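You operate a simulated robot arm through the tools that you are given. There is no shell and no other tool. Be economical: measure what you need, move in short steps, check, and stop when the job is done.

Carry out the task below with a simulated robot arm. There is one attempt and no reset: what you move stays moved.

JOB
Put the small pink wipe on the black small frameless panel. Then take the brass filter on the shelf under the plywood bench and put it away on the blue shelf of the dosing cart. Then put the pink foam pad on the glass of the light table away on the top of the plywood bench. Then fetch the white relay and stand it on the green strap coil. Then press the green square button to switch it up. Then put the steel cup on the shelf under the white table. Then press the white tester button two times. Then put the green guard on the shelf under the tester table away on the top of the plywood bench. Then pull the white side drawer open. Keep to this order. Set down upright: white relay.

Only the result counts: the job must be done as asked and must still hold three seconds after the hand-in. Knocking over, shifting, dropping, spilling or breaking anything else fails it.

ROBOT AND FRAMES
A 7-joint arm with a fingered hand on a trunk, on a base that drives. Base frame: it is fixed to the floor where the robot stands at the start and does not move with it; the origin is under the middle of the robot, x ahead of it, y to its left, z up. Readings come in m, degrees, newtons and seconds.
With the tool pointing down near the work surface it reaches from about 0.1 to 0.7 m from the robot's upright axis, wherever it stands. Its first joint turns from -166.0 to 166.0 degrees. Places, roughly: blue shelf of the dosing cart (49x19 cm) [1, -4.4, 0.8]; brass filter [-0.25, 1, 0.5]; green guard (6x5x3 cm) [-1.6, 1.9, 0.4]; green square button [-3.4, 1.4, 0.8]; green strap coil (6x6x3 cm) [-3.4, 1.2, 0.9]; pink foam pad (10x6x3 cm) [-3.5, 1.1, 0.9]; shelf under the white table [-3.6, 1.3, 0.4]; small frameless panel (15x10x1 cm) [-0.5, 0.9, 0.4]; small pink wipe (4x4x3 cm) [0.5, 0, 0.9]; steel cup (6x6x6 cm) [-2, 2.2, 0.4]; top of the plywood bench [-1.1, 1.4, 0.8]; white relay (4x4x6 cm) [-3.5, 1.3, 0.9]; white side drawer [-2.1, -0.2, 0.7]; white tester button [-1.9, 1.9, 1]. Payload 4 kg.
The TCP is the grasp point between the finger pads, 0.026 m short of the fingertips. In the tool frame z runs along the fingers and y along their closing line. The gripper opens to 0.132 m. The gripper's body begins 0.073 m behind the TCP. The gripper is a hand of 4 fingers: y runs from the thumb to the fingers, the wrist lies at [0, 0, -0.239] in the tool frame, and closing takes about 1.5 s.
Orientation is that of the tool frame in the base frame, as a unit quaternion [w, x, y, z]. With the fingers straight down and closing along the base's y, the tool's x points along the base's -x, its y along +y and its z along -z.

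CONTROLS
- The arm moves only by the tool move_arm. Its arguments are lists of equal length, an entry for each row: "xyz": the shift along the tool's x, y, z in m, a list of three; "rot": the turn, a rotation vector about the tool's x, y, z in degrees, a list of three; "claw": the opening, from 0 (shut) to 1 (fully open). In form: {"xyz": [[dx, dy, dz], ...], "rot": [[ax, ay, az], ...], "claw": [claw, ...]}. A call has 1 to 8 rows; each row is the pose to reach, as a shift and turn from the pose commanded when the call began, along the tool's axes at that moment. A row lasts 0.2 s, in which the tool goes at most 0.05 m and 8.6 degrees; a call with a longer step from one row to the next is refused whole, and so is a gripper value outside its range. A pose out of reach is approached as far as the arm can. The call stops where the force on the tool passes 40 N (or 10 N more than at its start, if that is more) or the arm is blocked; 0.2 s more then pass. The fingers move at their own pace (about 0.072 m/s each) and stop on an object; they squeeze with about 27 N. The grip force told is the motor's: it shows also when the fingers shut on nothing. Time passes only in rows, and 0.2 s behind the last, so rows that repeat a pose let the fingers close. It gives the time, the measured TCP pose, the force on the tool (base axes), the opening and the grip force at its end, in the units of the frame above (readings bear some noise), with the torque about the TCP (base axes, N m) and any sound that the robot's microphone picked up, and new pictures: "show" is both (left out), scene, wrist or none.
- Cameras (640 x 400 px; columns grow to the right, rows downward): "scene" is now at [-0.0143, 0.1883, 1.4008]; the picture's right is [0.61, -0.79, 0.00], its down [-0.74, -0.57, -0.36] and it looks along [0.29, 0.22, -0.93] (base axes); focal length 224 px, centre (320, 200). "wrist" rides on the gripper at [0.068, 0.002, -0.097] in the tool frame; the picture's right is [-0.03, 1.00, 0.00], its down [-0.82, -0.02, -0.58] and it looks along [-0.58, -0.01, 0.82] (tool axes); focal length 270 px, centre (320, 200). There is no depth. A picture from a camera that has moved, and an enlarged one, comes with that camera's place and axes in the base frame and with its lens.
- move_column(by): slides the trunk up (or, below 0, down) by that many m; the arm and the scene camera ride with it, the base frame stays. It gives what a move gives, with no picture.
- base_move(legs): drives the robot by 1 to 6 legs, each [ahead, turn to the left] in m and degrees, along the robot's own axes; the way and the turn of a leg run together, so that a leg with both is an arc; at most 1.5 m and 180 degrees a leg. The arm and the cameras ride along, it lands a little off, and it stops where it bumps. It gives what a move gives, and a new picture of the scene camera.
- set_grasp(shape): the hand has 4 fingers and takes this shape, open, in about a second: jaw (thumb against the fingers, like two jaws); tri (thumb and two fingers); tip (a fingertip pinch); poke (one finger out to press); point (the index stretched); flat (the hand flat); cup (the hand cupped); fist (a fist). The gripper value then closes the fingers along that shape, each until it touches; the sizes above hold for jaw. It gives what a move gives, with no picture.
- head_to(pan, tilt): turns the head with the scene camera to pan (to the left, within 155 degrees either way) and tilt (down, from -29 to 69), counted from straight ahead of the robot. It gives what a move gives, and a new picture of the scene camera.
- zoom(camera, box): a new picture of the part [left, top, right, bottom] of that camera's present view, enlarged. The clock stands still meanwhile.
- hand_in(): hands the job in; it is judged then, once.

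Work in short steps. Places have to be worked out from the pictures, the camera data and where the tool is seen: move nearer, look again, correct. Check each grasp and each placing, and mend what went wrong. You have 217 turns and 260 pictures in all, those below and enlarged ones among them. Open the gripper and draw the arm clear of the work before you hand the job in, unless the task says otherwise.

The tools are called after "Emit:" as name(argument=value, ...) on one line, values as JSON. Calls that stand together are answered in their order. move_arm: Moves the arm, as the interface text tells. Its arguments: {"type":"object","properties":{"xyz":{"type":"array"},"rot":{"type":"array"},"claw":{"type":"array"},"show":{"type":"string","enum":["both","scene","wrist","none"]}},"required":["xyz","rot","claw"]} The other tools are called the same way: move_column (by) slides the trunk up or down; set_grasp (shape) gives the hand a shape; base_move (legs) drives the base; head_to (pan, tilt) turns the head that bears the scene camera; zoom (camera, box) takes an enlarged picture of a part of a camera's view; hand_in () hands the job in.

At the start:

```text
time_s: 0.0
position: [-0.1482, 0.3865, 1.0531]
tcp_rot: [0.001, 0.0, 1.0, 0.0]
force: [-0.9, 0.6, -0.1]
moment: [0.01, 0.04, 0.01]
opening: 0.1317
finger_force: 0.0
shape: jaw
trunk travel left (down, up): [-0.4, 0.19]
robot x, y, heading: [0.0001, -0.0011, 0.0]
head pan, tilt: [37.5, 68.8]
```

scene: 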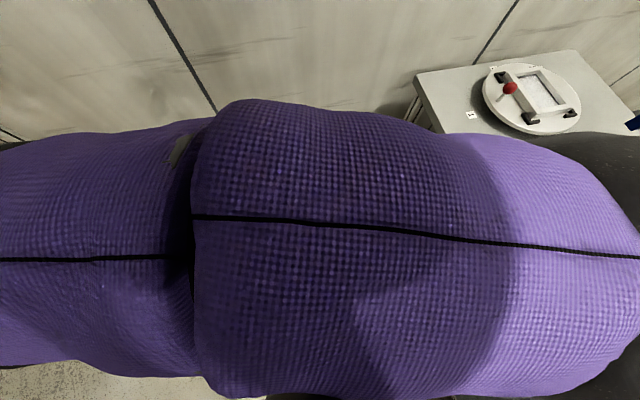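
wrist: 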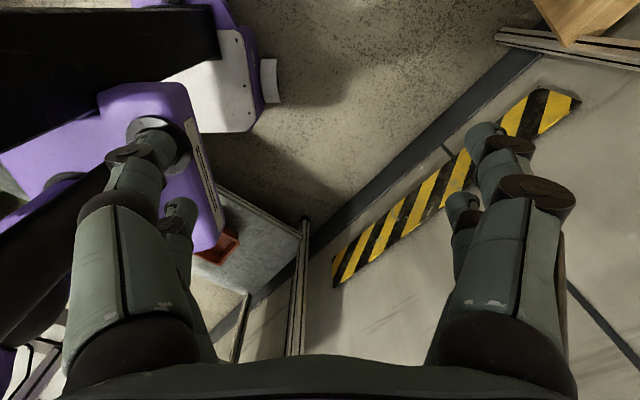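

The arm sleeve blocks the view; I look straight ahead for the wipe first.

Emit:
head_to(pan=-10, tilt=45)

Emit:
head_to(pan=120, tilt=30)

```text
time_s: 1.1
position: [-0.1481, 0.3852, 1.0537]
tcp_rot: [0.0, 0.0, 1.0, 0.0]
force: [0.4, -0.1, 0.2]
moment: [0.0, -0.01, 0.02]
opening: 0.132
finger_force: 0.1
shape: jaw
trunk travel left (down, up): [-0.4, 0.19]
robot x, y, heading: [0.0, -0.0017, -0.1]
head pan, tilt: [-10.0, 45.0]
camera scene: at [0.0214, 0.1402, 1.4297], right [-0.17, -0.98, 0.0], down [-0.7, 0.12, -0.71], along [0.7, -0.12, -0.71], focal length 224 px, centre (320, 200)
```

scene: 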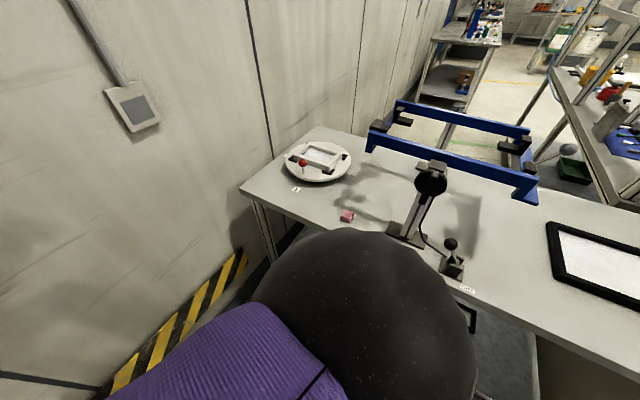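

```text
time_s: 3.3
position: [-0.1483, 0.3872, 1.053]
tcp_rot: [0.0, 0.0, 1.0, 0.0]
force: [-0.3, 0.1, -0.5]
moment: [-0.01, -0.02, 0.02]
opening: 0.1321
finger_force: 0.1
shape: jaw
trunk travel left (down, up): [-0.4, 0.19]
robot x, y, heading: [-0.0027, 0.0005, 0.2]
head pan, tilt: [120.0, 30.0]
camera scene: at [-0.1038, 0.2326, 1.4523], right [0.87, 0.5, 0.0], down [0.25, -0.43, -0.87], along [-0.43, 0.75, -0.5], focal length 224 px, centre (320, 200)
```

scene: 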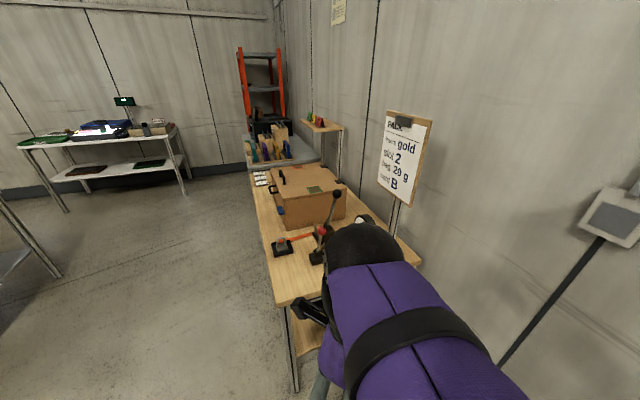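

Wipe seen at about (0.49, -0.03, 0.87). I swing the arm round to the front in a wide arc, keeping height.

Emit:
move_arm(xyz=[[-0.045, 0.01, 0], [-0.09, 0.02, 0], [-0.135, 0.03, 0], [-0.18, 0.035, 0], [-0.225, 0.035, 0], [-0.27, 0.03, 0], [-0.315, 0.02, 0], [-0.36, 0.0, 0]], rot=[[0, 0, 0], [0, 0, 0], [0, 0, 0], [0, 0, 0], [0, 0, 0], [0, 0, 0], [0, 0, 0], [0, 0, 0]], claw=[1, 1, 1, 1, 1, 1, 1, 1], show="none")

Emit:
move_arm(xyz=[[-0.035, -0.03, 0], [-0.07, -0.06, 0], [-0.105, -0.09, 0], [-0.14, -0.12, 0], [-0.175, -0.16, 0], [-0.205, -0.2, 0], [-0.23, -0.24, 0], [-0.245, -0.28, 0]], rot=[[0, 0, 0], [0, 0, 0], [0, 0, 0], [0, 0, 0], [0, 0, 0], [0, 0, 0], [0, 0, 0], [0, 0, 0]], claw=[1, 1, 1, 1, 1, 1, 1, 1], show="wrist")

Emit:
head_to(pan=-10, tilt=45)

```text
time_s: 5.1
position: [0.212, 0.3855, 1.0529]
tcp_rot: [0.0, 0.0, 1.0, 0.0]
force: [0.2, 0.5, 0.4]
moment: [-0.04, 0.02, 0.02]
opening: 0.132
finger_force: 0.0
shape: jaw
trunk travel left (down, up): [-0.4, 0.19]
robot x, y, heading: [0.0019, 0.0003, 0.2]
head pan, tilt: [120.0, 30.0]
```

```text
refused: row 5 steps farther than a row can; nothing moved
```

```text
time_s: 7.2
position: [0.2107, 0.3859, 1.0529]
tcp_rot: [0.0, 0.0, 1.0, 0.0]
force: [-0.6, -0.2, 1.2]
moment: [0.0, -0.01, 0.01]
opening: 0.1316
finger_force: 0.0
shape: jaw
trunk travel left (down, up): [-0.4, 0.19]
robot x, y, heading: [0.0004, 0.0006, 0.1]
head pan, tilt: [-10.0, 45.0]
camera scene: at [0.0215, 0.1402, 1.4297], right [-0.17, -0.98, 0.0], down [-0.7, 0.12, -0.71], along [0.7, -0.12, -0.71], focal length 224 px, centre (320, 200)
```

scene: 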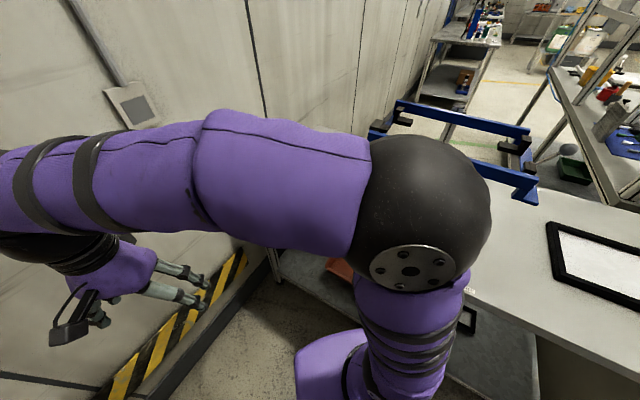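

The second move was refused for step length; I redo it with shorter steps.

Emit:
move_arm(xyz=[[-0.035, -0.03, 0], [-0.07, -0.06, 0], [-0.105, -0.09, 0], [-0.14, -0.12, 0], [-0.17, -0.155, 0], [-0.195, -0.19, 0], [-0.215, -0.23, 0], [-0.23, -0.27, 0]], rot=[[0, 0, 0], [0, 0, 0], [0, 0, 0], [0, 0, 0], [0, 0, 0], [0, 0, 0], [0, 0, 0], [0, 0, 0]], claw=[1, 1, 1, 1, 1, 1, 1, 1], show="both")

```text
time_s: 9.0
position: [0.4414, 0.1151, 1.05]
tcp_rot: [0.0, 0.0, 1.0, 0.0]
force: [-0.1, 0.0, -0.1]
moment: [-0.02, 0.0, 0.01]
opening: 0.1319
finger_force: 0.0
shape: jaw
trunk travel left (down, up): [-0.4, 0.19]
robot x, y, heading: [-0.0026, -0.0003, -0.0]
head pan, tilt: [-10.0, 45.0]
camera scene: at [0.0216, 0.1402, 1.4297], right [-0.17, -0.98, 0.0], down [-0.7, 0.12, -0.71], along [0.7, -0.12, -0.71], focal length 224 px, centre (320, 200)
camera wrist: at [0.3748, 0.117, 1.1479], right [0.03, 1.0, 0.0], down [0.82, -0.02, 0.58], along [0.58, -0.01, -0.82], focal length 270 px, centre (320, 200)
```

scene: 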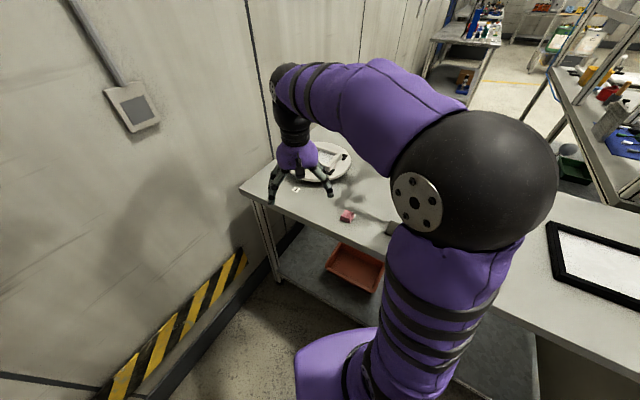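
wrist: 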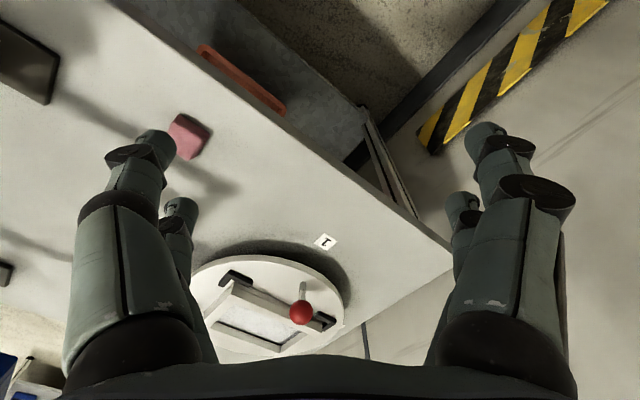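

Both cameras agree on the wipe at about (0.486, -0.028), rotated ~30° with the table. I move above it, turning 30°.

Emit:
move_arm(xyz=[[-0.012, -0.036, 0], [-0.024, -0.072, 0], [-0.035, -0.108, 0], [-0.045, -0.143, 0], [-0.045, -0.143, 0.04], [-0.045, -0.143, 0.07]], rot=[[0, 0, 7.5], [0, 0, 15], [0, 0, 22.5], [0, 0, 30], [0, 0, 30], [0, 0, 30]], claw=[1, 1, 1, 1, 1, 1], show="both")

```text
time_s: 10.4
position: [0.4872, -0.0284, 0.9825]
tcp_rot: [0.0, 0.259, 0.966, 0.0]
force: [0.2, 0.5, 0.8]
moment: [-0.02, -0.01, 0.01]
opening: 0.132
finger_force: 0.0
shape: jaw
trunk travel left (down, up): [-0.4, 0.19]
robot x, y, heading: [0.0015, 0.0016, -0.1]
head pan, tilt: [-10.0, 45.0]
camera scene: at [0.0215, 0.1401, 1.4297], right [-0.17, -0.98, 0.0], down [-0.7, 0.12, -0.71], along [0.7, -0.12, -0.71], focal length 224 px, centre (320, 200)
camera wrist: at [0.4308, 0.0072, 1.0791], right [0.52, 0.85, 0.0], down [0.7, -0.43, 0.58], along [0.49, -0.3, -0.82], focal length 270 px, centre (320, 200)
```

scene: 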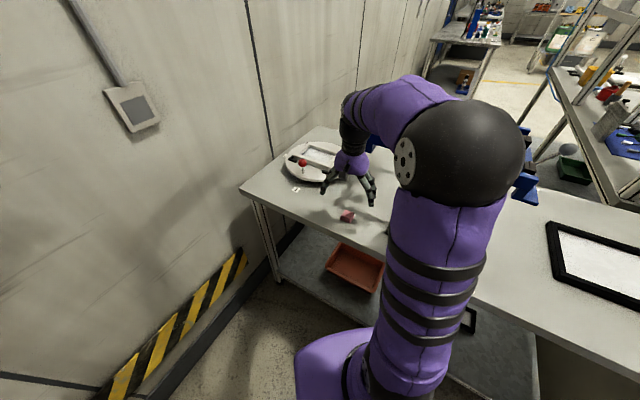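
wrist: 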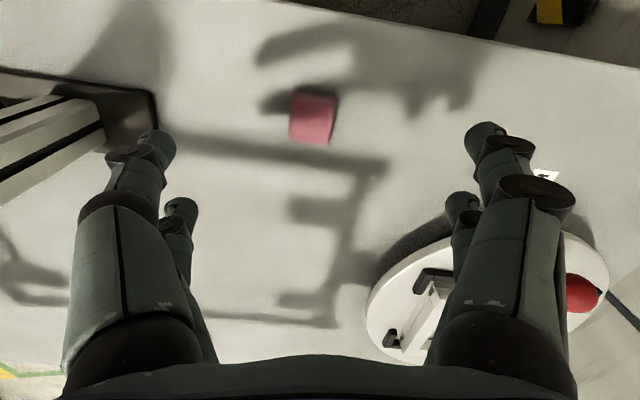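

Well aligned. I narrow the fingers and lower to about 0.888, then look.

Emit:
move_arm(xyz=[[0.002, -0.002, 0.03], [0.002, -0.002, 0.06], [0.002, -0.002, 0.08], [0.002, -0.002, 0.094]], rot=[[0, 0, 0], [0, 0, 0], [0, 0, 0], [0, 0, 0]], claw=[0.7, 0.7, 0.7, 0.7], show="wrist")

```text
time_s: 11.4
position: [0.4842, -0.0288, 0.887]
tcp_rot: [0.001, 0.259, 0.966, 0.0]
force: [-0.2, 0.2, 0.0]
moment: [0.0, 0.0, -0.04]
opening: 0.0929
finger_force: 0.0
shape: jaw
trunk travel left (down, up): [-0.4, 0.19]
robot x, y, heading: [-0.0016, 0.0016, 0.1]
head pan, tilt: [-10.0, 45.0]
camera wrist: at [0.4276, 0.0068, 0.985], right [0.52, 0.85, 0.0], down [0.7, -0.43, 0.58], along [0.49, -0.3, -0.82], focal length 270 px, centre (320, 200)
```

wrist: 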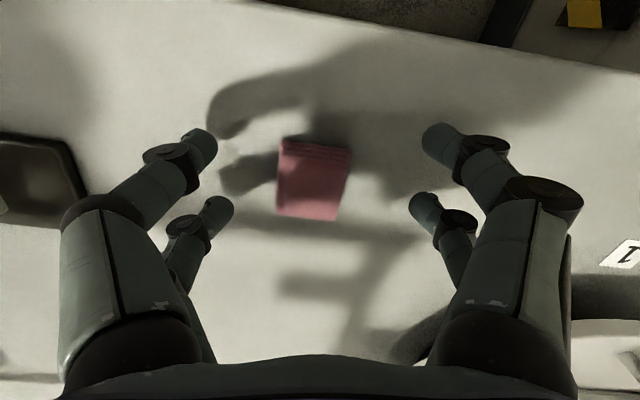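

Wipe is centred between fingers. I lower 6 mm more, close and lift.

Emit:
move_arm(xyz=[[0, 0, 0.006], [0, 0, 0.006], [0, 0, 0.006], [0, 0, 0.006], [0, 0, 0.006], [0, 0, 0.006], [0, 0, -0.03], [0, 0, -0.07]], rot=[[0, 0, 0], [0, 0, 0], [0, 0, 0], [0, 0, 0], [0, 0, 0], [0, 0, 0], [0, 0, 0], [0, 0, 0]], claw=[0.7, 0, 0, 0, 0, 0, 0, 0], show="wrist")

```text
time_s: 13.2
position: [0.4835, -0.0245, 0.9549]
tcp_rot: [-0.001, 0.259, 0.966, 0.0]
force: [0.7, -0.5, 0.0]
moment: [-0.01, -0.01, -0.03]
opening: 0.0174
finger_force: 26.7
shape: jaw
trunk travel left (down, up): [-0.4, 0.19]
robot x, y, heading: [-0.0001, 0.0013, 0.0]
head pan, tilt: [-10.0, 45.0]
camera wrist: at [0.4276, 0.0105, 1.0528], right [0.52, 0.85, 0.0], down [0.7, -0.43, 0.58], along [0.49, -0.3, -0.82], focal length 270 px, centre (320, 200)
```

wrist: 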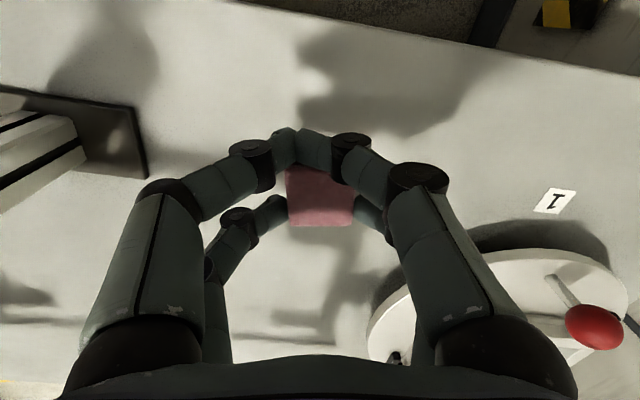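

The wipe appears held. I lift and draw the hand back, then look toward the plywood bench.

Emit:
move_arm(xyz=[[0, 0, -0.04], [0.01, 0.02, -0.08], [0.03, 0.05, -0.1], [0.04, 0.09, -0.1], [0.05, 0.12, -0.1]], rot=[[0, 0, 0], [0, 0, 0], [0, 0, -8], [0, 0, -16], [0, 0, -24]], claw=[0, 0, 0, 0, 0], show="wrist")

Emit:
head_to(pan=125, tilt=50)

```text
time_s: 14.4
position: [0.5003, 0.1025, 1.0605]
tcp_rot: [0.0, 0.052, 0.999, 0.0]
force: [-0.5, -0.3, 1.4]
moment: [0.01, -0.03, 0.0]
opening: 0.0172
finger_force: 27.5
shape: jaw
trunk travel left (down, up): [-0.4, 0.19]
robot x, y, heading: [0.0, 0.0023, -0.1]
head pan, tilt: [-10.0, 45.0]
camera wrist: at [0.4343, 0.1108, 1.1575], right [0.13, 0.99, 0.0], down [0.81, -0.11, 0.58], along [0.57, -0.07, -0.82], focal length 270 px, centre (320, 200)
```

wrist: 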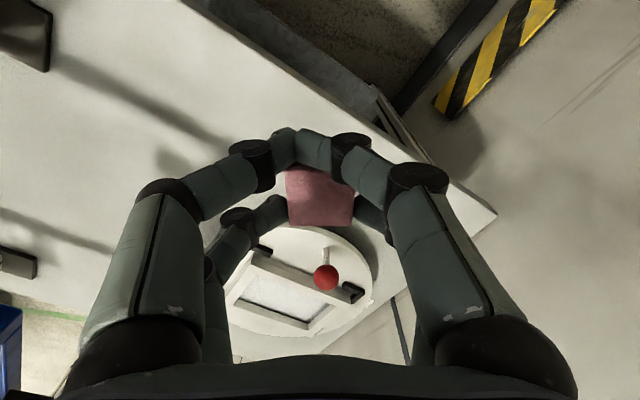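

```text
time_s: 16.5
position: [0.4992, 0.1004, 1.0591]
tcp_rot: [-0.001, 0.053, 0.999, 0.001]
force: [-0.6, -0.6, -0.3]
moment: [0.02, 0.02, -0.02]
opening: 0.0171
finger_force: 26.7
shape: jaw
trunk travel left (down, up): [-0.4, 0.19]
robot x, y, heading: [-0.0012, 0.0001, 0.2]
head pan, tilt: [125.0, 50.0]
camera scene: at [-0.1026, 0.2173, 1.4228], right [0.82, 0.57, 0.0], down [0.44, -0.63, -0.64], along [-0.37, 0.53, -0.77], focal length 224 px, centre (320, 200)
```

scene: 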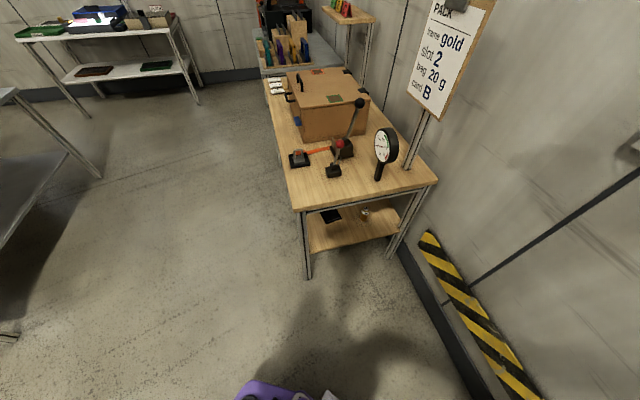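

Bench end lies about (-0.48,0.62)–(-0.10,1.05) with its axis at heading ~139°; panel and filter sit just inside the short end. I pull the hand in and drive to face that end.

Emit:
move_arm(xyz=[[0.04, 0, 0], [0.08, 0, 0], [0.11, 0.01, 0]], rot=[[0, 0, 0], [0, 0, 0], [0, 0, 0]], claw=[0, 0, 0], show="none")

Emit:
base_move(legs=[[0, 76], [0.37, 0], [0, 63]])

Emit:
head_to(pan=-20, tilt=45)

```text
time_s: 17.3
position: [0.3943, 0.1228, 1.0577]
tcp_rot: [0.0, 0.054, 0.999, 0.0]
force: [0.9, 0.0, 0.6]
moment: [0.07, -0.01, -0.04]
opening: 0.0172
finger_force: 27.0
shape: jaw
trunk travel left (down, up): [-0.4, 0.19]
robot x, y, heading: [0.0008, -0.0002, -0.0]
head pan, tilt: [125.0, 50.0]
```

```text
time_s: 20.9
position: [0.0353, 0.4127, 1.057]
tcp_rot: [-0.001, -0.513, 0.858, 0.0]
force: [0.2, 0.2, 0.6]
moment: [-0.03, 0.0, -0.01]
opening: 0.0175
finger_force: 26.6
shape: jaw
trunk travel left (down, up): [-0.4, 0.19]
robot x, y, heading: [-0.0001, 0.0029, 67.7]
head pan, tilt: [125.0, 50.0]
stopped in leg 1: the robot was blocked; the commanded pose is now the measured one
camera scene: at [-0.2377, -0.0129, 1.4228], right [-0.22, 0.98, 0.0], down [0.75, 0.17, -0.64], along [-0.63, -0.14, -0.77], focal length 224 px, centre (320, 200)
```

scene: 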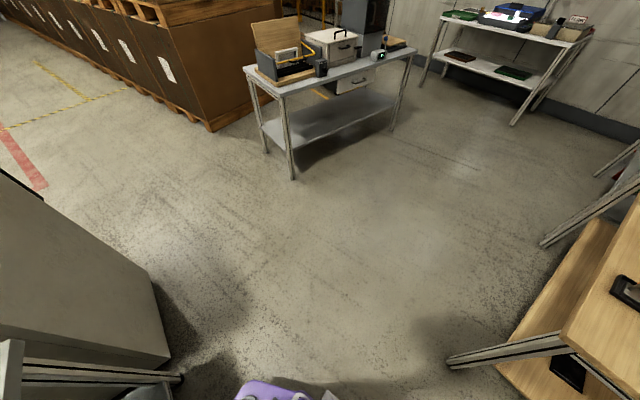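

```text
time_s: 23.1
position: [0.0359, 0.4129, 1.0588]
tcp_rot: [0.0, -0.514, 0.858, 0.0]
force: [-0.6, 0.1, -0.5]
moment: [-0.01, 0.0, -0.01]
opening: 0.0173
finger_force: 27.5
shape: jaw
trunk travel left (down, up): [-0.4, 0.19]
robot x, y, heading: [0.0018, 0.0023, 67.7]
head pan, tilt: [-20.0, 45.0]
camera scene: at [-0.1079, 0.0643, 1.4297], right [0.74, -0.67, 0.0], down [-0.48, -0.52, -0.71], along [0.48, 0.52, -0.71], focal length 224 px, centre (320, 200)
```

scene: 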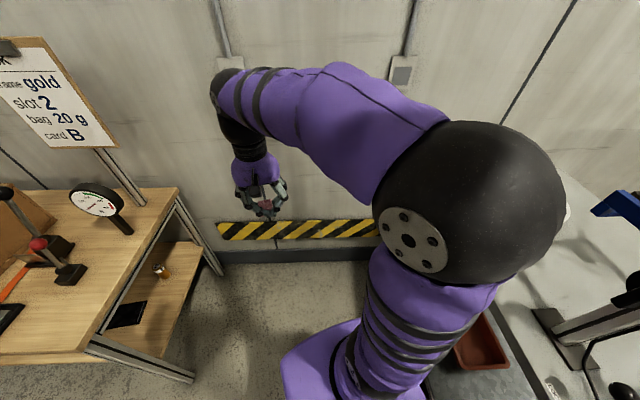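

The base got blocked near the table ahead. I turn back, back off from the table, and then go round.

Emit:
base_move(legs=[[0, -67.7], [-0.3, 0], [0, 46]])

```text
time_s: 30.8
position: [-0.0973, 0.3718, 1.0586]
tcp_rot: [0.001, -0.318, 0.948, 0.0]
force: [-0.1, 0.4, -0.9]
moment: [0.01, 0.01, 0.01]
opening: 0.0173
finger_force: 26.9
shape: jaw
trunk travel left (down, up): [-0.4, 0.19]
robot x, y, heading: [-0.304, 0.0131, 43.1]
head pan, tilt: [-20.0, 45.0]
camera scene: at [-0.3741, 0.1156, 1.4297], right [0.39, -0.92, 0.0], down [-0.65, -0.28, -0.71], along [0.65, 0.28, -0.71], focal length 224 px, centre (320, 200)
```

scene: 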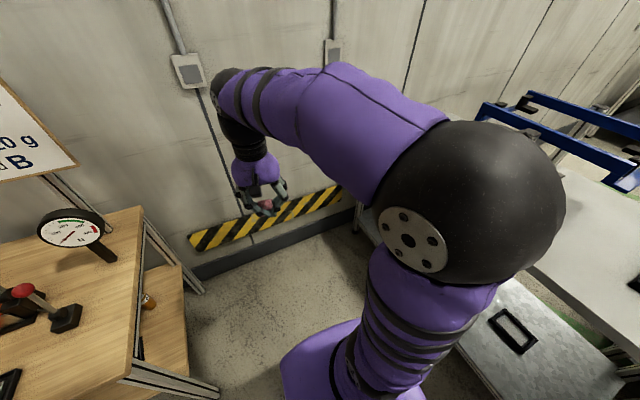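

Clear so far. I drive on toward (0.06, 0.355) and turn to face the bench end.

Emit:
base_move(legs=[[0.5, 0], [0, 96]])

```text
time_s: 38.3
position: [-0.3194, 0.5138, 1.058]
tcp_rot: [0.001, 0.92, -0.393, 0.0]
force: [0.4, -0.5, -0.6]
moment: [0.01, 0.03, 0.01]
opening: 0.0172
finger_force: 27.1
shape: jaw
trunk travel left (down, up): [-0.4, 0.19]
robot x, y, heading: [0.062, 0.3519, 139.9]
head pan, tilt: [-20.0, 45.0]
camera scene: at [-0.0292, 0.269, 1.4297], right [0.87, 0.5, 0.0], down [0.35, -0.61, -0.71], along [-0.35, 0.61, -0.71], focal length 224 px, centre (320, 200)
```

scene: 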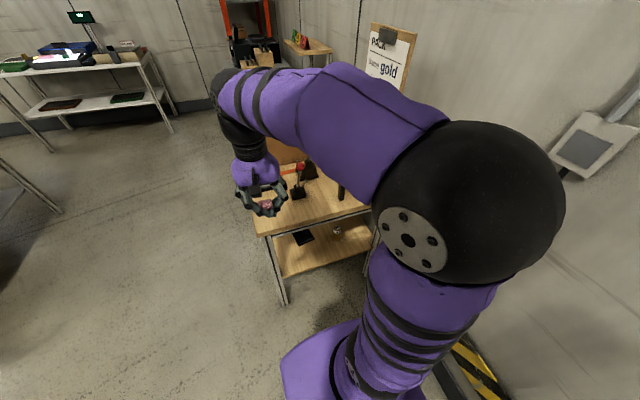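

Facing the bench end. I lower the trunk to work at shelf height and look under the bench.

Emit:
move_column(by=-0.36)

Emit:
head_to(pan=10, tilt=35)

```text
time_s: 41.8
position: [-0.3183, 0.5133, 0.6979]
tcp_rot: [0.001, 0.92, -0.393, 0.0]
force: [-0.5, 0.3, 0.0]
moment: [0.03, 0.0, 0.01]
opening: 0.017
finger_force: 26.7
shape: jaw
trunk travel left (down, up): [-0.04, 0.55]
robot x, y, heading: [0.0627, 0.3564, 140.2]
head pan, tilt: [-20.0, 45.0]
```

```text
time_s: 42.8
position: [-0.3179, 0.5138, 0.6984]
tcp_rot: [0.0, 0.92, -0.392, 0.0]
force: [-0.5, -0.9, 0.0]
moment: [-0.02, 0.0, 0.01]
opening: 0.0171
finger_force: 27.2
shape: jaw
trunk travel left (down, up): [-0.04, 0.55]
robot x, y, heading: [0.0609, 0.3536, 139.9]
head pan, tilt: [10.0, 35.0]
camera scene: at [-0.0648, 0.2427, 1.0845], right [0.5, 0.87, 0.0], down [0.5, -0.29, -0.82], along [-0.71, 0.41, -0.57], focal length 224 px, centre (320, 200)
```

scene: 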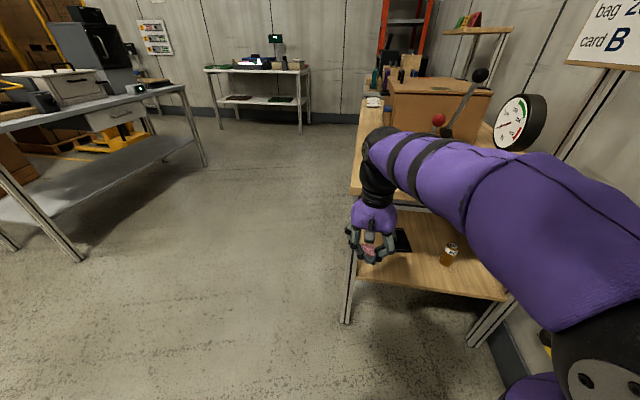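

Panel ≈ (-0.466, 0.857), filter ≈ (-0.317, 0.94). I tilt the hand forward 50° and bring it low in front of the bench end, in line with the panel.

Emit:
move_arm(xyz=[[-0.01, -0.02, 0.02], [-0.03, -0.04, 0.045], [-0.05, -0.065, 0.07], [-0.07, -0.09, 0.095], [-0.09, -0.11, 0.12], [-0.11, -0.13, 0.14], [-0.124, -0.15, 0.148]], rot=[[-0.37, -7.1, -0.8], [-0.74, -14.3, -1.6], [-1.1, -21.4, -2.4], [-1.5, -28.5, -3.2], [-1.9, -35.6, -4.0], [-2.2, -42.8, -4.8], [-2.6, -49.9, -5.6]], claw=[0, 0, 0, 0, 0, 0, 0], show="both")

```text
time_s: 44.4
position: [-0.2975, 0.7062, 0.5477]
tcp_rot: [-0.144, 0.851, -0.311, -0.397]
force: [-0.2, 0.3, -0.9]
moment: [0.0, 0.01, 0.03]
opening: 0.017
finger_force: 27.2
shape: jaw
trunk travel left (down, up): [-0.04, 0.55]
robot x, y, heading: [0.0613, 0.3506, 140.3]
head pan, tilt: [10.0, 35.0]
camera scene: at [-0.0647, 0.2425, 1.0845], right [0.5, 0.87, 0.0], down [0.5, -0.29, -0.82], along [-0.71, 0.41, -0.57], focal length 224 px, centre (320, 200)
camera wrist: at [-0.2062, 0.6294, 0.5582], right [-0.66, -0.75, 0.02], down [-0.05, 0.07, 1.0], along [-0.75, 0.65, -0.08], focal length 270 px, centre (320, 200)
```

scene: 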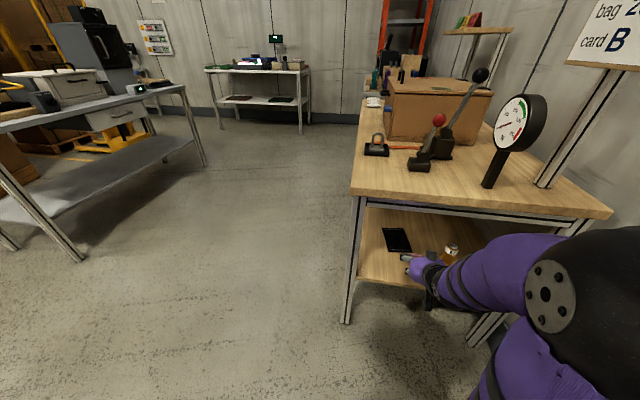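
wrist: 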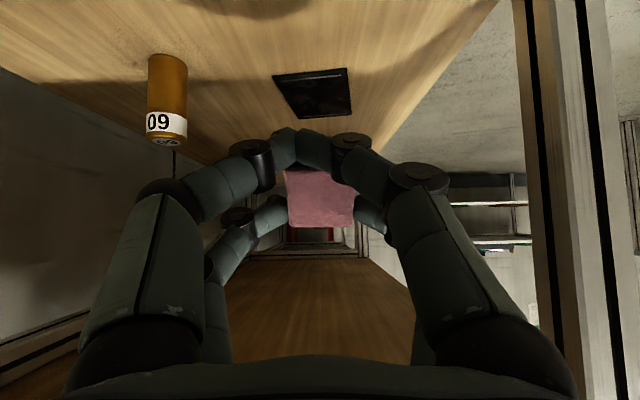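

Camera is now below the hand (upside-down view), the panel and filter are clear. I move straight toward a point just above the panel, (-0.478, 0.866, 0.47).

Emit:
move_arm(xyz=[[-0.016, -0.001, 0.039], [-0.032, -0.002, 0.078], [-0.048, -0.003, 0.117], [-0.063, -0.004, 0.156], [-0.079, -0.005, 0.195], [-0.095, -0.006, 0.234]], rot=[[0, 0, 0], [0, 0, 0], [0, 0, 0], [0, 0, 0], [0, 0, 0], [0, 0, 0]], claw=[0, 0, 0, 0, 0, 0], show="both")

```text
time_s: 45.8
position: [-0.4761, 0.8653, 0.4719]
tcp_rot: [-0.145, 0.851, -0.312, -0.396]
force: [-0.4, -0.9, 0.6]
moment: [0.03, -0.03, -0.03]
opening: 0.0171
finger_force: 27.5
shape: jaw
trunk travel left (down, up): [-0.04, 0.55]
robot x, y, heading: [0.0624, 0.3526, 140.0]
head pan, tilt: [10.0, 35.0]
camera scene: at [-0.0647, 0.2425, 1.0845], right [0.5, 0.87, 0.0], down [0.5, -0.29, -0.82], along [-0.71, 0.41, -0.57], focal length 224 px, centre (320, 200)
camera wrist: at [-0.3851, 0.7871, 0.4832], right [-0.66, -0.75, 0.02], down [-0.05, 0.07, 1.0], along [-0.75, 0.65, -0.08], focal length 270 px, centre (320, 200)
```

scene: 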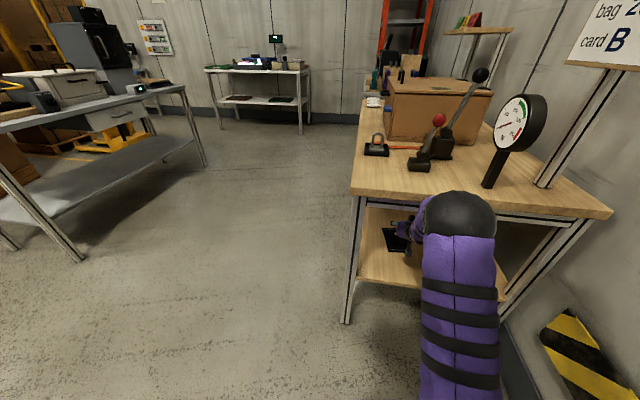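
wrist: 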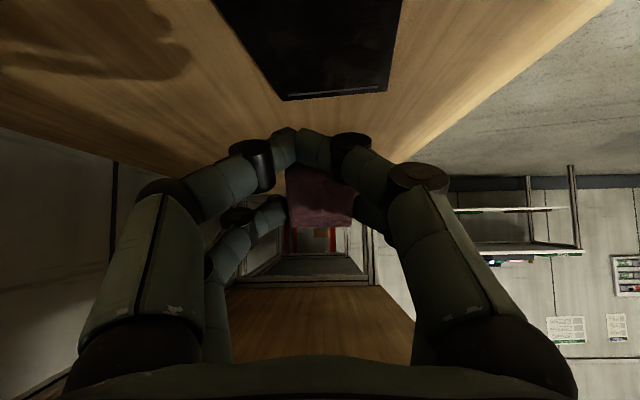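

Size check shows the panel top is at z≈0.355, centre ≈ (-0.53, 0.912). The elbow is near the bench top edge, so I back the base 0.12 m and lower the trunk to straighten the arm.

Emit:
base_move(legs=[[-0.12, 0]])

Emit:
move_column(by=-0.04)

```text
time_s: 47.0
position: [-0.3854, 0.7889, 0.4718]
tcp_rot: [-0.144, 0.852, -0.311, -0.397]
force: [0.1, 0.4, -0.5]
moment: [-0.03, -0.04, 0.03]
opening: 0.0169
finger_force: 27.3
shape: jaw
trunk travel left (down, up): [-0.04, 0.55]
robot x, y, heading: [0.1511, 0.2764, 139.8]
head pan, tilt: [10.0, 35.0]
camera scene: at [0.0252, 0.1669, 1.0845], right [0.5, 0.87, 0.0], down [0.5, -0.29, -0.82], along [-0.71, 0.41, -0.57], focal length 224 px, centre (320, 200)
```

scene: 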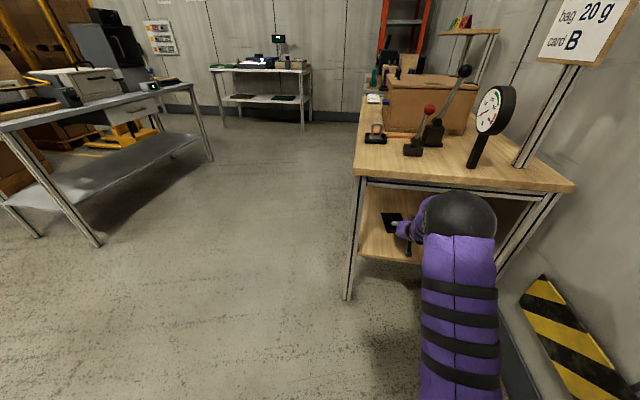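

```text
time_s: 47.8
position: [-0.3856, 0.7883, 0.4323]
tcp_rot: [-0.144, 0.852, -0.311, -0.396]
force: [-0.1, -0.4, 0.0]
moment: [0.01, 0.0, 0.01]
opening: 0.017
finger_force: 26.9
shape: jaw
trunk travel left (down, up): [0.0, 0.59]
robot x, y, heading: [0.1529, 0.2767, 140.1]
head pan, tilt: [10.0, 35.0]
```

Now I extend to about (-0.515, 0.90, 0.40), over the panel.

Emit:
move_arm(xyz=[[-0.02, 0, 0.036], [-0.043, -0.001, 0.076], [-0.065, -0.002, 0.114], [-0.086, -0.002, 0.152]], rot=[[0, 0, 0], [0, 0, 0], [0, 0, 0], [0, 0, 0]], claw=[0, 0, 0, 0], show="both")

```text
time_s: 48.8
position: [-0.5126, 0.9052, 0.399]
tcp_rot: [-0.145, 0.851, -0.312, -0.396]
force: [0.0, 0.6, 0.7]
moment: [-0.02, -0.03, -0.01]
opening: 0.0173
finger_force: 27.0
shape: jaw
trunk travel left (down, up): [0.0, 0.59]
robot x, y, heading: [0.1548, 0.2773, 139.8]
head pan, tilt: [10.0, 35.0]
camera scene: at [0.0254, 0.1668, 1.0446], right [0.5, 0.87, 0.0], down [0.5, -0.29, -0.82], along [-0.71, 0.41, -0.57], focal length 224 px, centre (320, 200)
camera wrist: at [-0.4217, 0.8267, 0.4105], right [-0.66, -0.75, 0.02], down [-0.05, 0.07, 1.0], along [-0.75, 0.65, -0.09], focal length 270 px, centre (320, 200)
```

scene: 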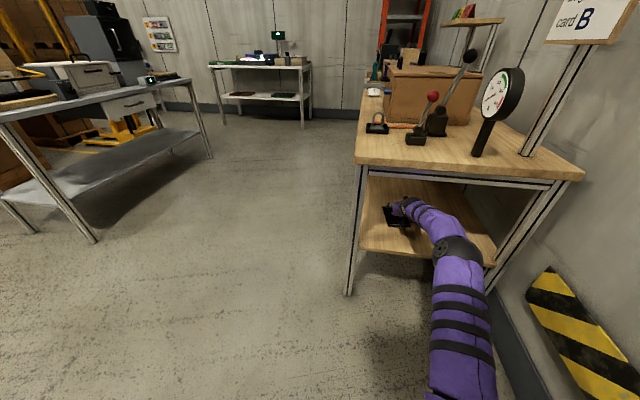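
wrist: 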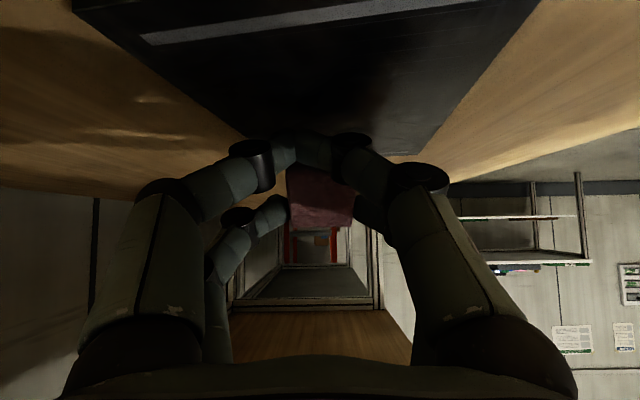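

The wipe is above the panel between its near and far edges. I lower 6 mm and open.

Emit:
move_arm(xyz=[[0.0045, 0, 0.004], [0.0045, 0, 0.004], [0.0045, 0, 0.004], [0.0045, 0, 0.004], [0.0045, 0, 0.004], [0.0045, 0, 0.004]], rot=[[0, 0, 0], [0, 0, 0], [0, 0, 0], [0, 0, 0], [0, 0, 0], [0, 0, 0]], claw=[0, 0.6, 0.6, 0.6, 0.6, 0.6], show="wrist")

```text
time_s: 50.2
position: [-0.5146, 0.904, 0.3972]
tcp_rot: [-0.146, 0.85, -0.312, -0.399]
force: [1.1, 4.1, 16.7]
moment: [-0.36, 0.46, -0.1]
opening: 0.0764
finger_force: 0.0
shape: jaw
trunk travel left (down, up): [0.0, 0.59]
robot x, y, heading: [0.1561, 0.2785, 139.8]
head pan, tilt: [10.0, 35.0]
camera wrist: at [-0.4232, 0.8259, 0.408], right [-0.66, -0.75, 0.02], down [-0.05, 0.07, 1.0], along [-0.75, 0.65, -0.08], focal length 270 px, centre (320, 200)
```

wrist: 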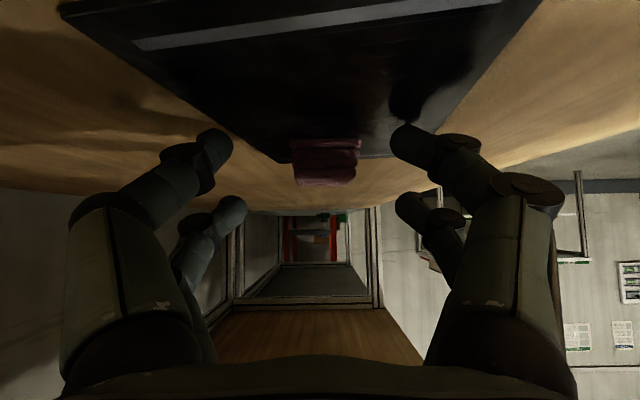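

The wipe landed near the panel's far edge and there's slight contact force. I raise a little and back off to inspect.

Emit:
move_arm(xyz=[[-0.015, 0, -0.015], [-0.005, 0, -0.05]], rot=[[0, 0, 0], [0, 0, 0]], claw=[0.6, 0.6], show="none")

Emit:
zoom(camera="wrist", box=[160, 0, 480, 200])

Emit:
zoom(camera="scene", box=[340, 160, 500, 260])

```text
time_s: 50.8
position: [-0.4874, 0.8787, 0.4283]
tcp_rot: [-0.144, 0.852, -0.311, -0.395]
force: [0.5, 0.9, -0.2]
moment: [0.02, 0.0, 0.0]
opening: 0.0788
finger_force: 0.1
shape: jaw
trunk travel left (down, up): [0.0, 0.59]
robot x, y, heading: [0.1551, 0.2783, 139.8]
head pan, tilt: [10.0, 35.0]
```

```text
2.00 times, centred on (320, 100) of wrist
camera zoom: at [-0.3956, 0.8015, 0.4403], right [-0.66, -0.75, 0.02], down [-0.05, 0.07, 1.0], along [-0.75, 0.65, -0.09], focal length 541 px, centre (320, 400)
```

zoom: 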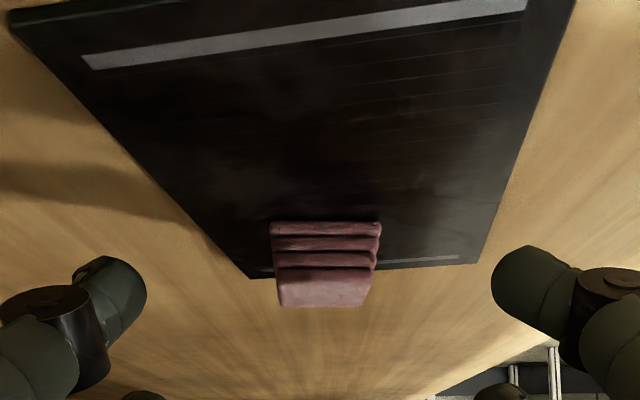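

```text
4.00 times, centred on (420, 210) of scene
camera zoom: at [0.025, 0.1671, 1.0443], right [0.5, 0.87, 0.0], down [0.5, -0.29, -0.82], along [-0.71, 0.41, -0.57], focal length 897 px, centre (-80, 160)
```

zoom: 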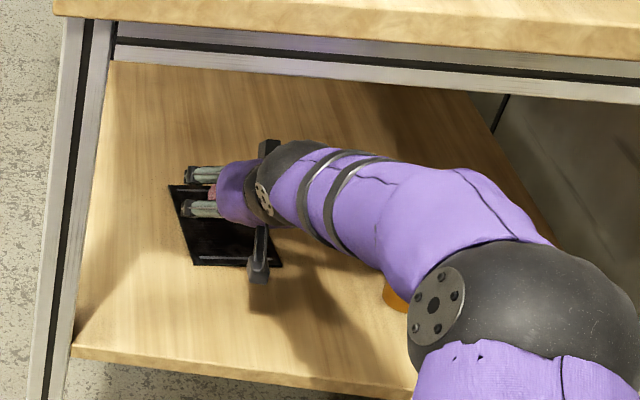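

The wipe rests on the panel (near the far edge but with its body on it). I now withdraw the hand from under the bench.

Emit:
move_arm(xyz=[[0.005, 0, -0.04], [0.025, 0, -0.08], [0.047, 0, -0.115], [0.068, 0, -0.15], [0.09, 0, -0.185]], rot=[[0, 0, 0], [0, 0, 0], [0, 0, 0], [0, 0, 0], [0, 0, 0]], claw=[0.6, 0.6, 0.6, 0.6, 0.6], show="both")

```text
time_s: 52.0
position: [-0.3379, 0.7515, 0.4772]
tcp_rot: [-0.144, 0.851, -0.312, -0.397]
force: [-0.2, 0.0, 0.1]
moment: [0.0, 0.04, 0.01]
opening: 0.0789
finger_force: 0.1
shape: jaw
trunk travel left (down, up): [0.0, 0.59]
robot x, y, heading: [0.152, 0.2762, 139.8]
head pan, tilt: [10.0, 35.0]
camera scene: at [0.0251, 0.167, 1.0445], right [0.5, 0.87, 0.0], down [0.5, -0.29, -0.82], along [-0.71, 0.41, -0.57], focal length 224 px, centre (320, 200)
camera wrist: at [-0.2461, 0.6733, 0.4879], right [-0.66, -0.75, 0.02], down [-0.05, 0.07, 1.0], along [-0.75, 0.65, -0.08], focal length 270 px, centre (320, 200)
```

scene: 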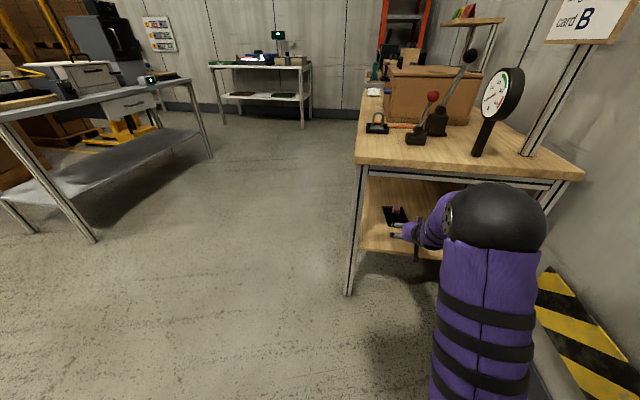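
wrist: 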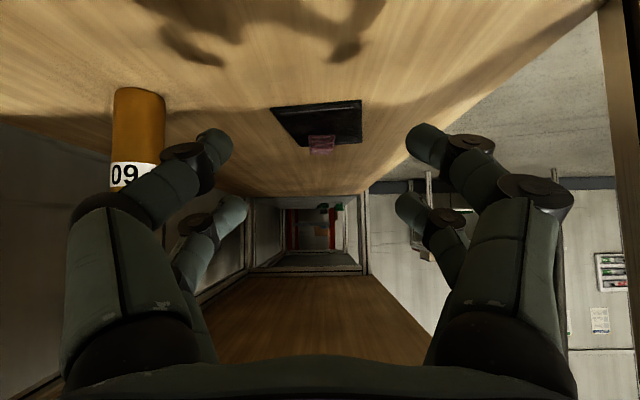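

Wipe stays on the panel. Filter centre ≈ (-0.332, 1.014), ~5 cm wide, z 0.345–0.45. I pull back a bit and turn the base right 16.5° to face it.

Emit:
move_arm(xyz=[[0.02, 0, -0.03], [0.045, 0, -0.055]], rot=[[0, 0, 0], [0, 0, 0]], claw=[0.8, 0.8], show="none")

Emit:
base_move(legs=[[0, -16.5]])

Emit:
move_arm(xyz=[[0, 0, 0]], rot=[[0, 0, 0]], claw=[0.8], show="wrist")

```text
time_s: 52.6
position: [-0.2834, 0.7056, 0.4804]
tcp_rot: [-0.146, 0.851, -0.312, -0.397]
force: [0.0, -0.1, -0.6]
moment: [0.0, 0.02, 0.0]
opening: 0.1055
finger_force: 0.0
shape: jaw
trunk travel left (down, up): [0.0, 0.59]
robot x, y, heading: [0.1504, 0.2763, 139.8]
head pan, tilt: [10.0, 35.0]
```

```text
time_s: 54.0
position: [-0.1488, 0.8273, 0.4809]
tcp_rot: [-0.2, 0.797, -0.433, -0.371]
force: [-0.3, 0.4, 0.0]
moment: [-0.03, -0.01, -0.03]
opening: 0.1055
finger_force: 0.1
shape: jaw
trunk travel left (down, up): [0.0, 0.59]
robot x, y, heading: [0.1443, 0.2869, 127.4]
head pan, tilt: [10.0, 35.0]
camera scene: at [-0.0056, 0.209, 1.0445], right [0.68, 0.74, 0.0], down [0.42, -0.39, -0.82], along [-0.6, 0.55, -0.57], focal length 224 px, centre (320, 200)
```

scene: 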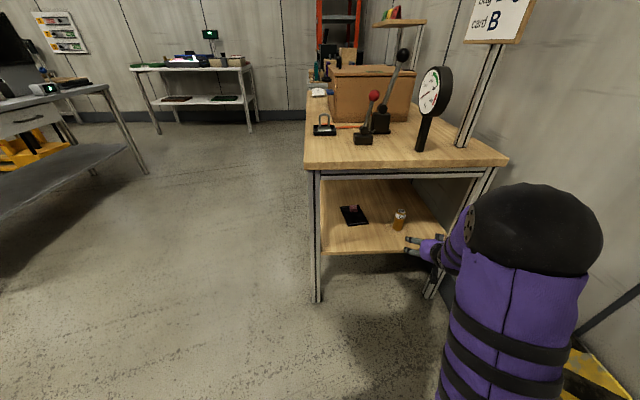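

```text
time_s: 54.4
position: [-0.148, 0.8269, 0.4812]
tcp_rot: [-0.202, 0.797, -0.433, -0.37]
force: [-0.5, -0.4, 0.1]
moment: [0.0, -0.02, -0.01]
opening: 0.1057
finger_force: 0.0
shape: jaw
trunk travel left (down, up): [0.0, 0.59]
robot x, y, heading: [0.1452, 0.2892, 127.7]
head pan, tilt: [10.0, 35.0]
camera wrist: at [-0.0834, 0.7266, 0.4908], right [-0.85, -0.53, 0.02], down [-0.03, 0.08, 1.0], along [-0.53, 0.84, -0.08], focal length 270 px, centre (320, 200)
```

wrist: 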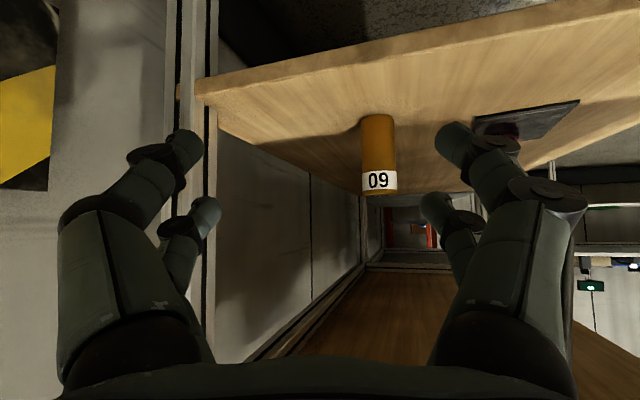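

Filter is ~0.266 m ahead and 0.087 m left of the TCP in tool heading. I move part of the way, open wide, and re-check.

Emit:
move_arm(xyz=[[-0.003, 0.03, 0.025], [-0.013, 0.055, 0.055], [-0.026, 0.075, 0.09], [-0.039, 0.087, 0.124]], rot=[[0, 0, 0], [0, 0, 0], [0, 0, 0], [0, 0, 0]], claw=[0.9, 0.9, 0.9, 0.9], show="both")

```text
time_s: 55.4
position: [-0.2876, 0.8775, 0.4336]
tcp_rot: [-0.2, 0.797, -0.432, -0.371]
force: [-0.9, 0.5, -0.2]
moment: [0.04, -0.01, 0.05]
opening: 0.1184
finger_force: 0.0
shape: jaw
trunk travel left (down, up): [0.0, 0.59]
robot x, y, heading: [0.1436, 0.2871, 127.4]
head pan, tilt: [10.0, 35.0]
camera scene: at [-0.0053, 0.2083, 1.0445], right [0.68, 0.74, 0.0], down [0.42, -0.39, -0.82], along [-0.6, 0.55, -0.57], focal length 224 px, centre (320, 200)
camera wrist: at [-0.2231, 0.778, 0.4444], right [-0.85, -0.53, 0.02], down [-0.03, 0.08, 1.0], along [-0.53, 0.84, -0.08], focal length 270 px, centre (320, 200)
```

scene: 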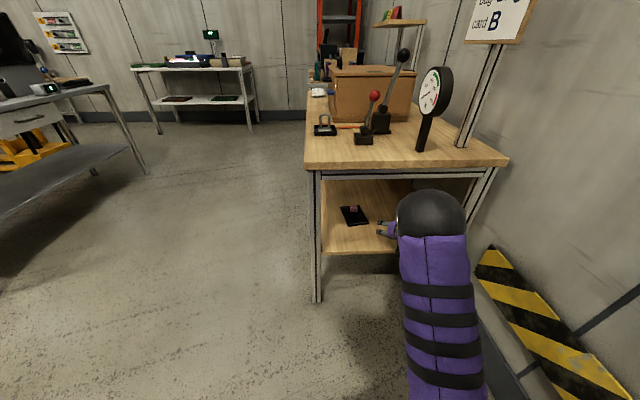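
wrist: 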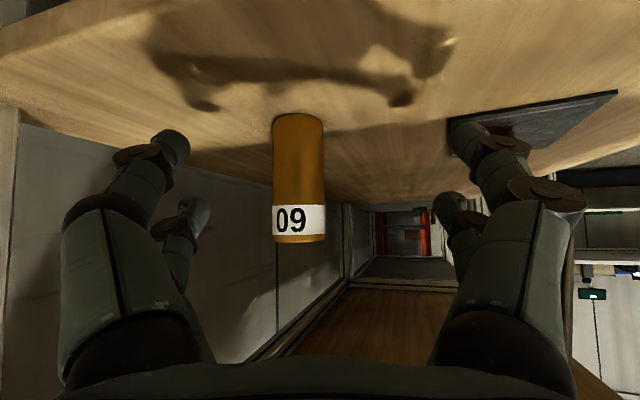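

Filter centre is ~0.15 m ahead and 0.022 m right. I advance 0.12 m and re-check.

Emit:
move_arm(xyz=[[-0.015, -0.012, 0.025], [-0.035, -0.022, 0.05], [-0.055, -0.022, 0.075], [-0.07, -0.022, 0.098]], rot=[[0, 0, 0], [0, 0, 0], [0, 0, 0], [0, 0, 0]], claw=[0.9, 0.9, 0.9, 0.9], show="both")

```text
time_s: 56.4
position: [-0.3345, 0.9933, 0.4213]
tcp_rot: [-0.201, 0.796, -0.432, -0.372]
force: [-0.3, 0.5, 0.6]
moment: [0.02, -0.05, -0.05]
opening: 0.1187
finger_force: 0.2
shape: jaw
trunk travel left (down, up): [0.0, 0.59]
robot x, y, heading: [0.1442, 0.2878, 127.4]
head pan, tilt: [10.0, 35.0]
camera scene: at [-0.0058, 0.2088, 1.0445], right [0.68, 0.74, 0.0], down [0.42, -0.39, -0.82], along [-0.6, 0.55, -0.57], focal length 224 px, centre (320, 200)
camera wrist: at [-0.2697, 0.8932, 0.4327], right [-0.85, -0.53, 0.02], down [-0.03, 0.08, 1.0], along [-0.53, 0.84, -0.08], focal length 270 px, centre (320, 200)
```

scene: 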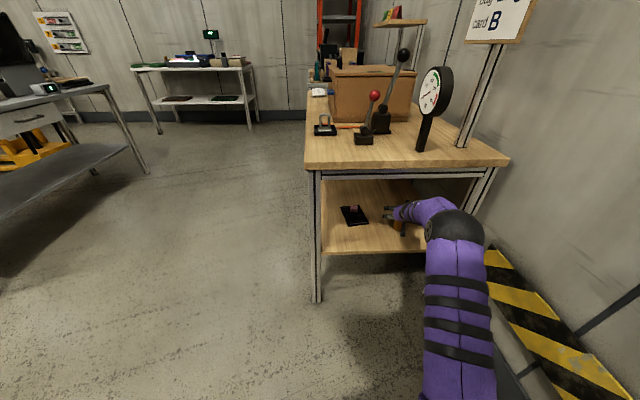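
wrist: 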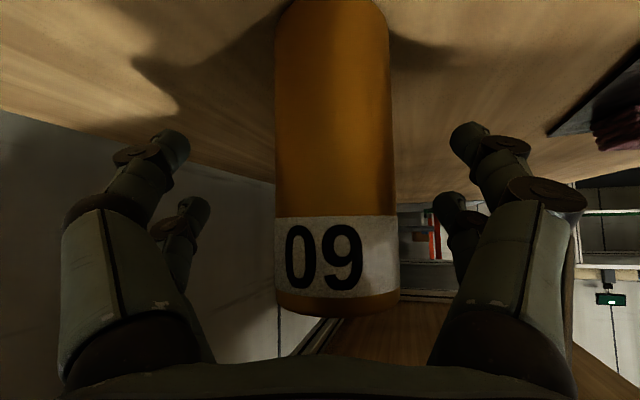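

Filter is now centred nearly at the TCP; I nudge 1 cm forward and close.

Emit:
move_arm(xyz=[[-0.008, 0.006, 0.0095], [-0.008, 0.006, 0.0095], [-0.008, 0.006, 0.0095], [-0.008, 0.006, 0.0095], [-0.008, 0.006, 0.0095], [-0.008, 0.006, 0.0095], [-0.008, 0.006, 0.0095]], rot=[[0, 0, 0], [0, 0, 0], [0, 0, 0], [0, 0, 0], [0, 0, 0], [0, 0, 0], [0, 0, 0]], claw=[0.9, 0, 0, 0, 0, 0, 0], show="wrist")

```text
time_s: 58.0
position: [-0.3458, 0.9991, 0.422]
tcp_rot: [-0.202, 0.796, -0.433, -0.371]
force: [0.7, 1.3, 0.3]
moment: [0.0, -0.01, 0.04]
opening: 0.0
finger_force: 27.3
shape: jaw
trunk travel left (down, up): [0.0, 0.59]
robot x, y, heading: [0.1407, 0.2851, 127.5]
head pan, tilt: [10.0, 35.0]
camera wrist: at [-0.2806, 0.8994, 0.4325], right [-0.85, -0.53, 0.02], down [-0.03, 0.08, 1.0], along [-0.53, 0.84, -0.08], focal length 270 px, centre (320, 200)
```

wrist: 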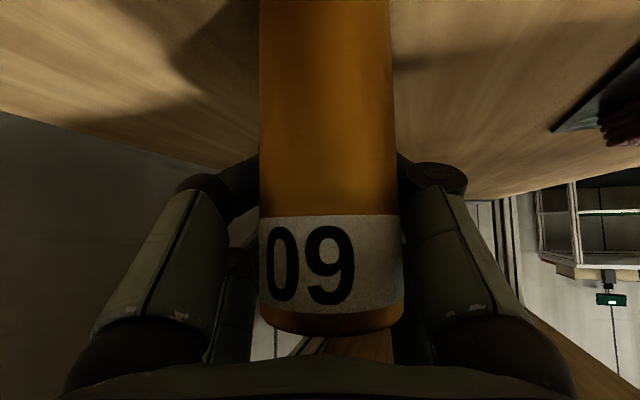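

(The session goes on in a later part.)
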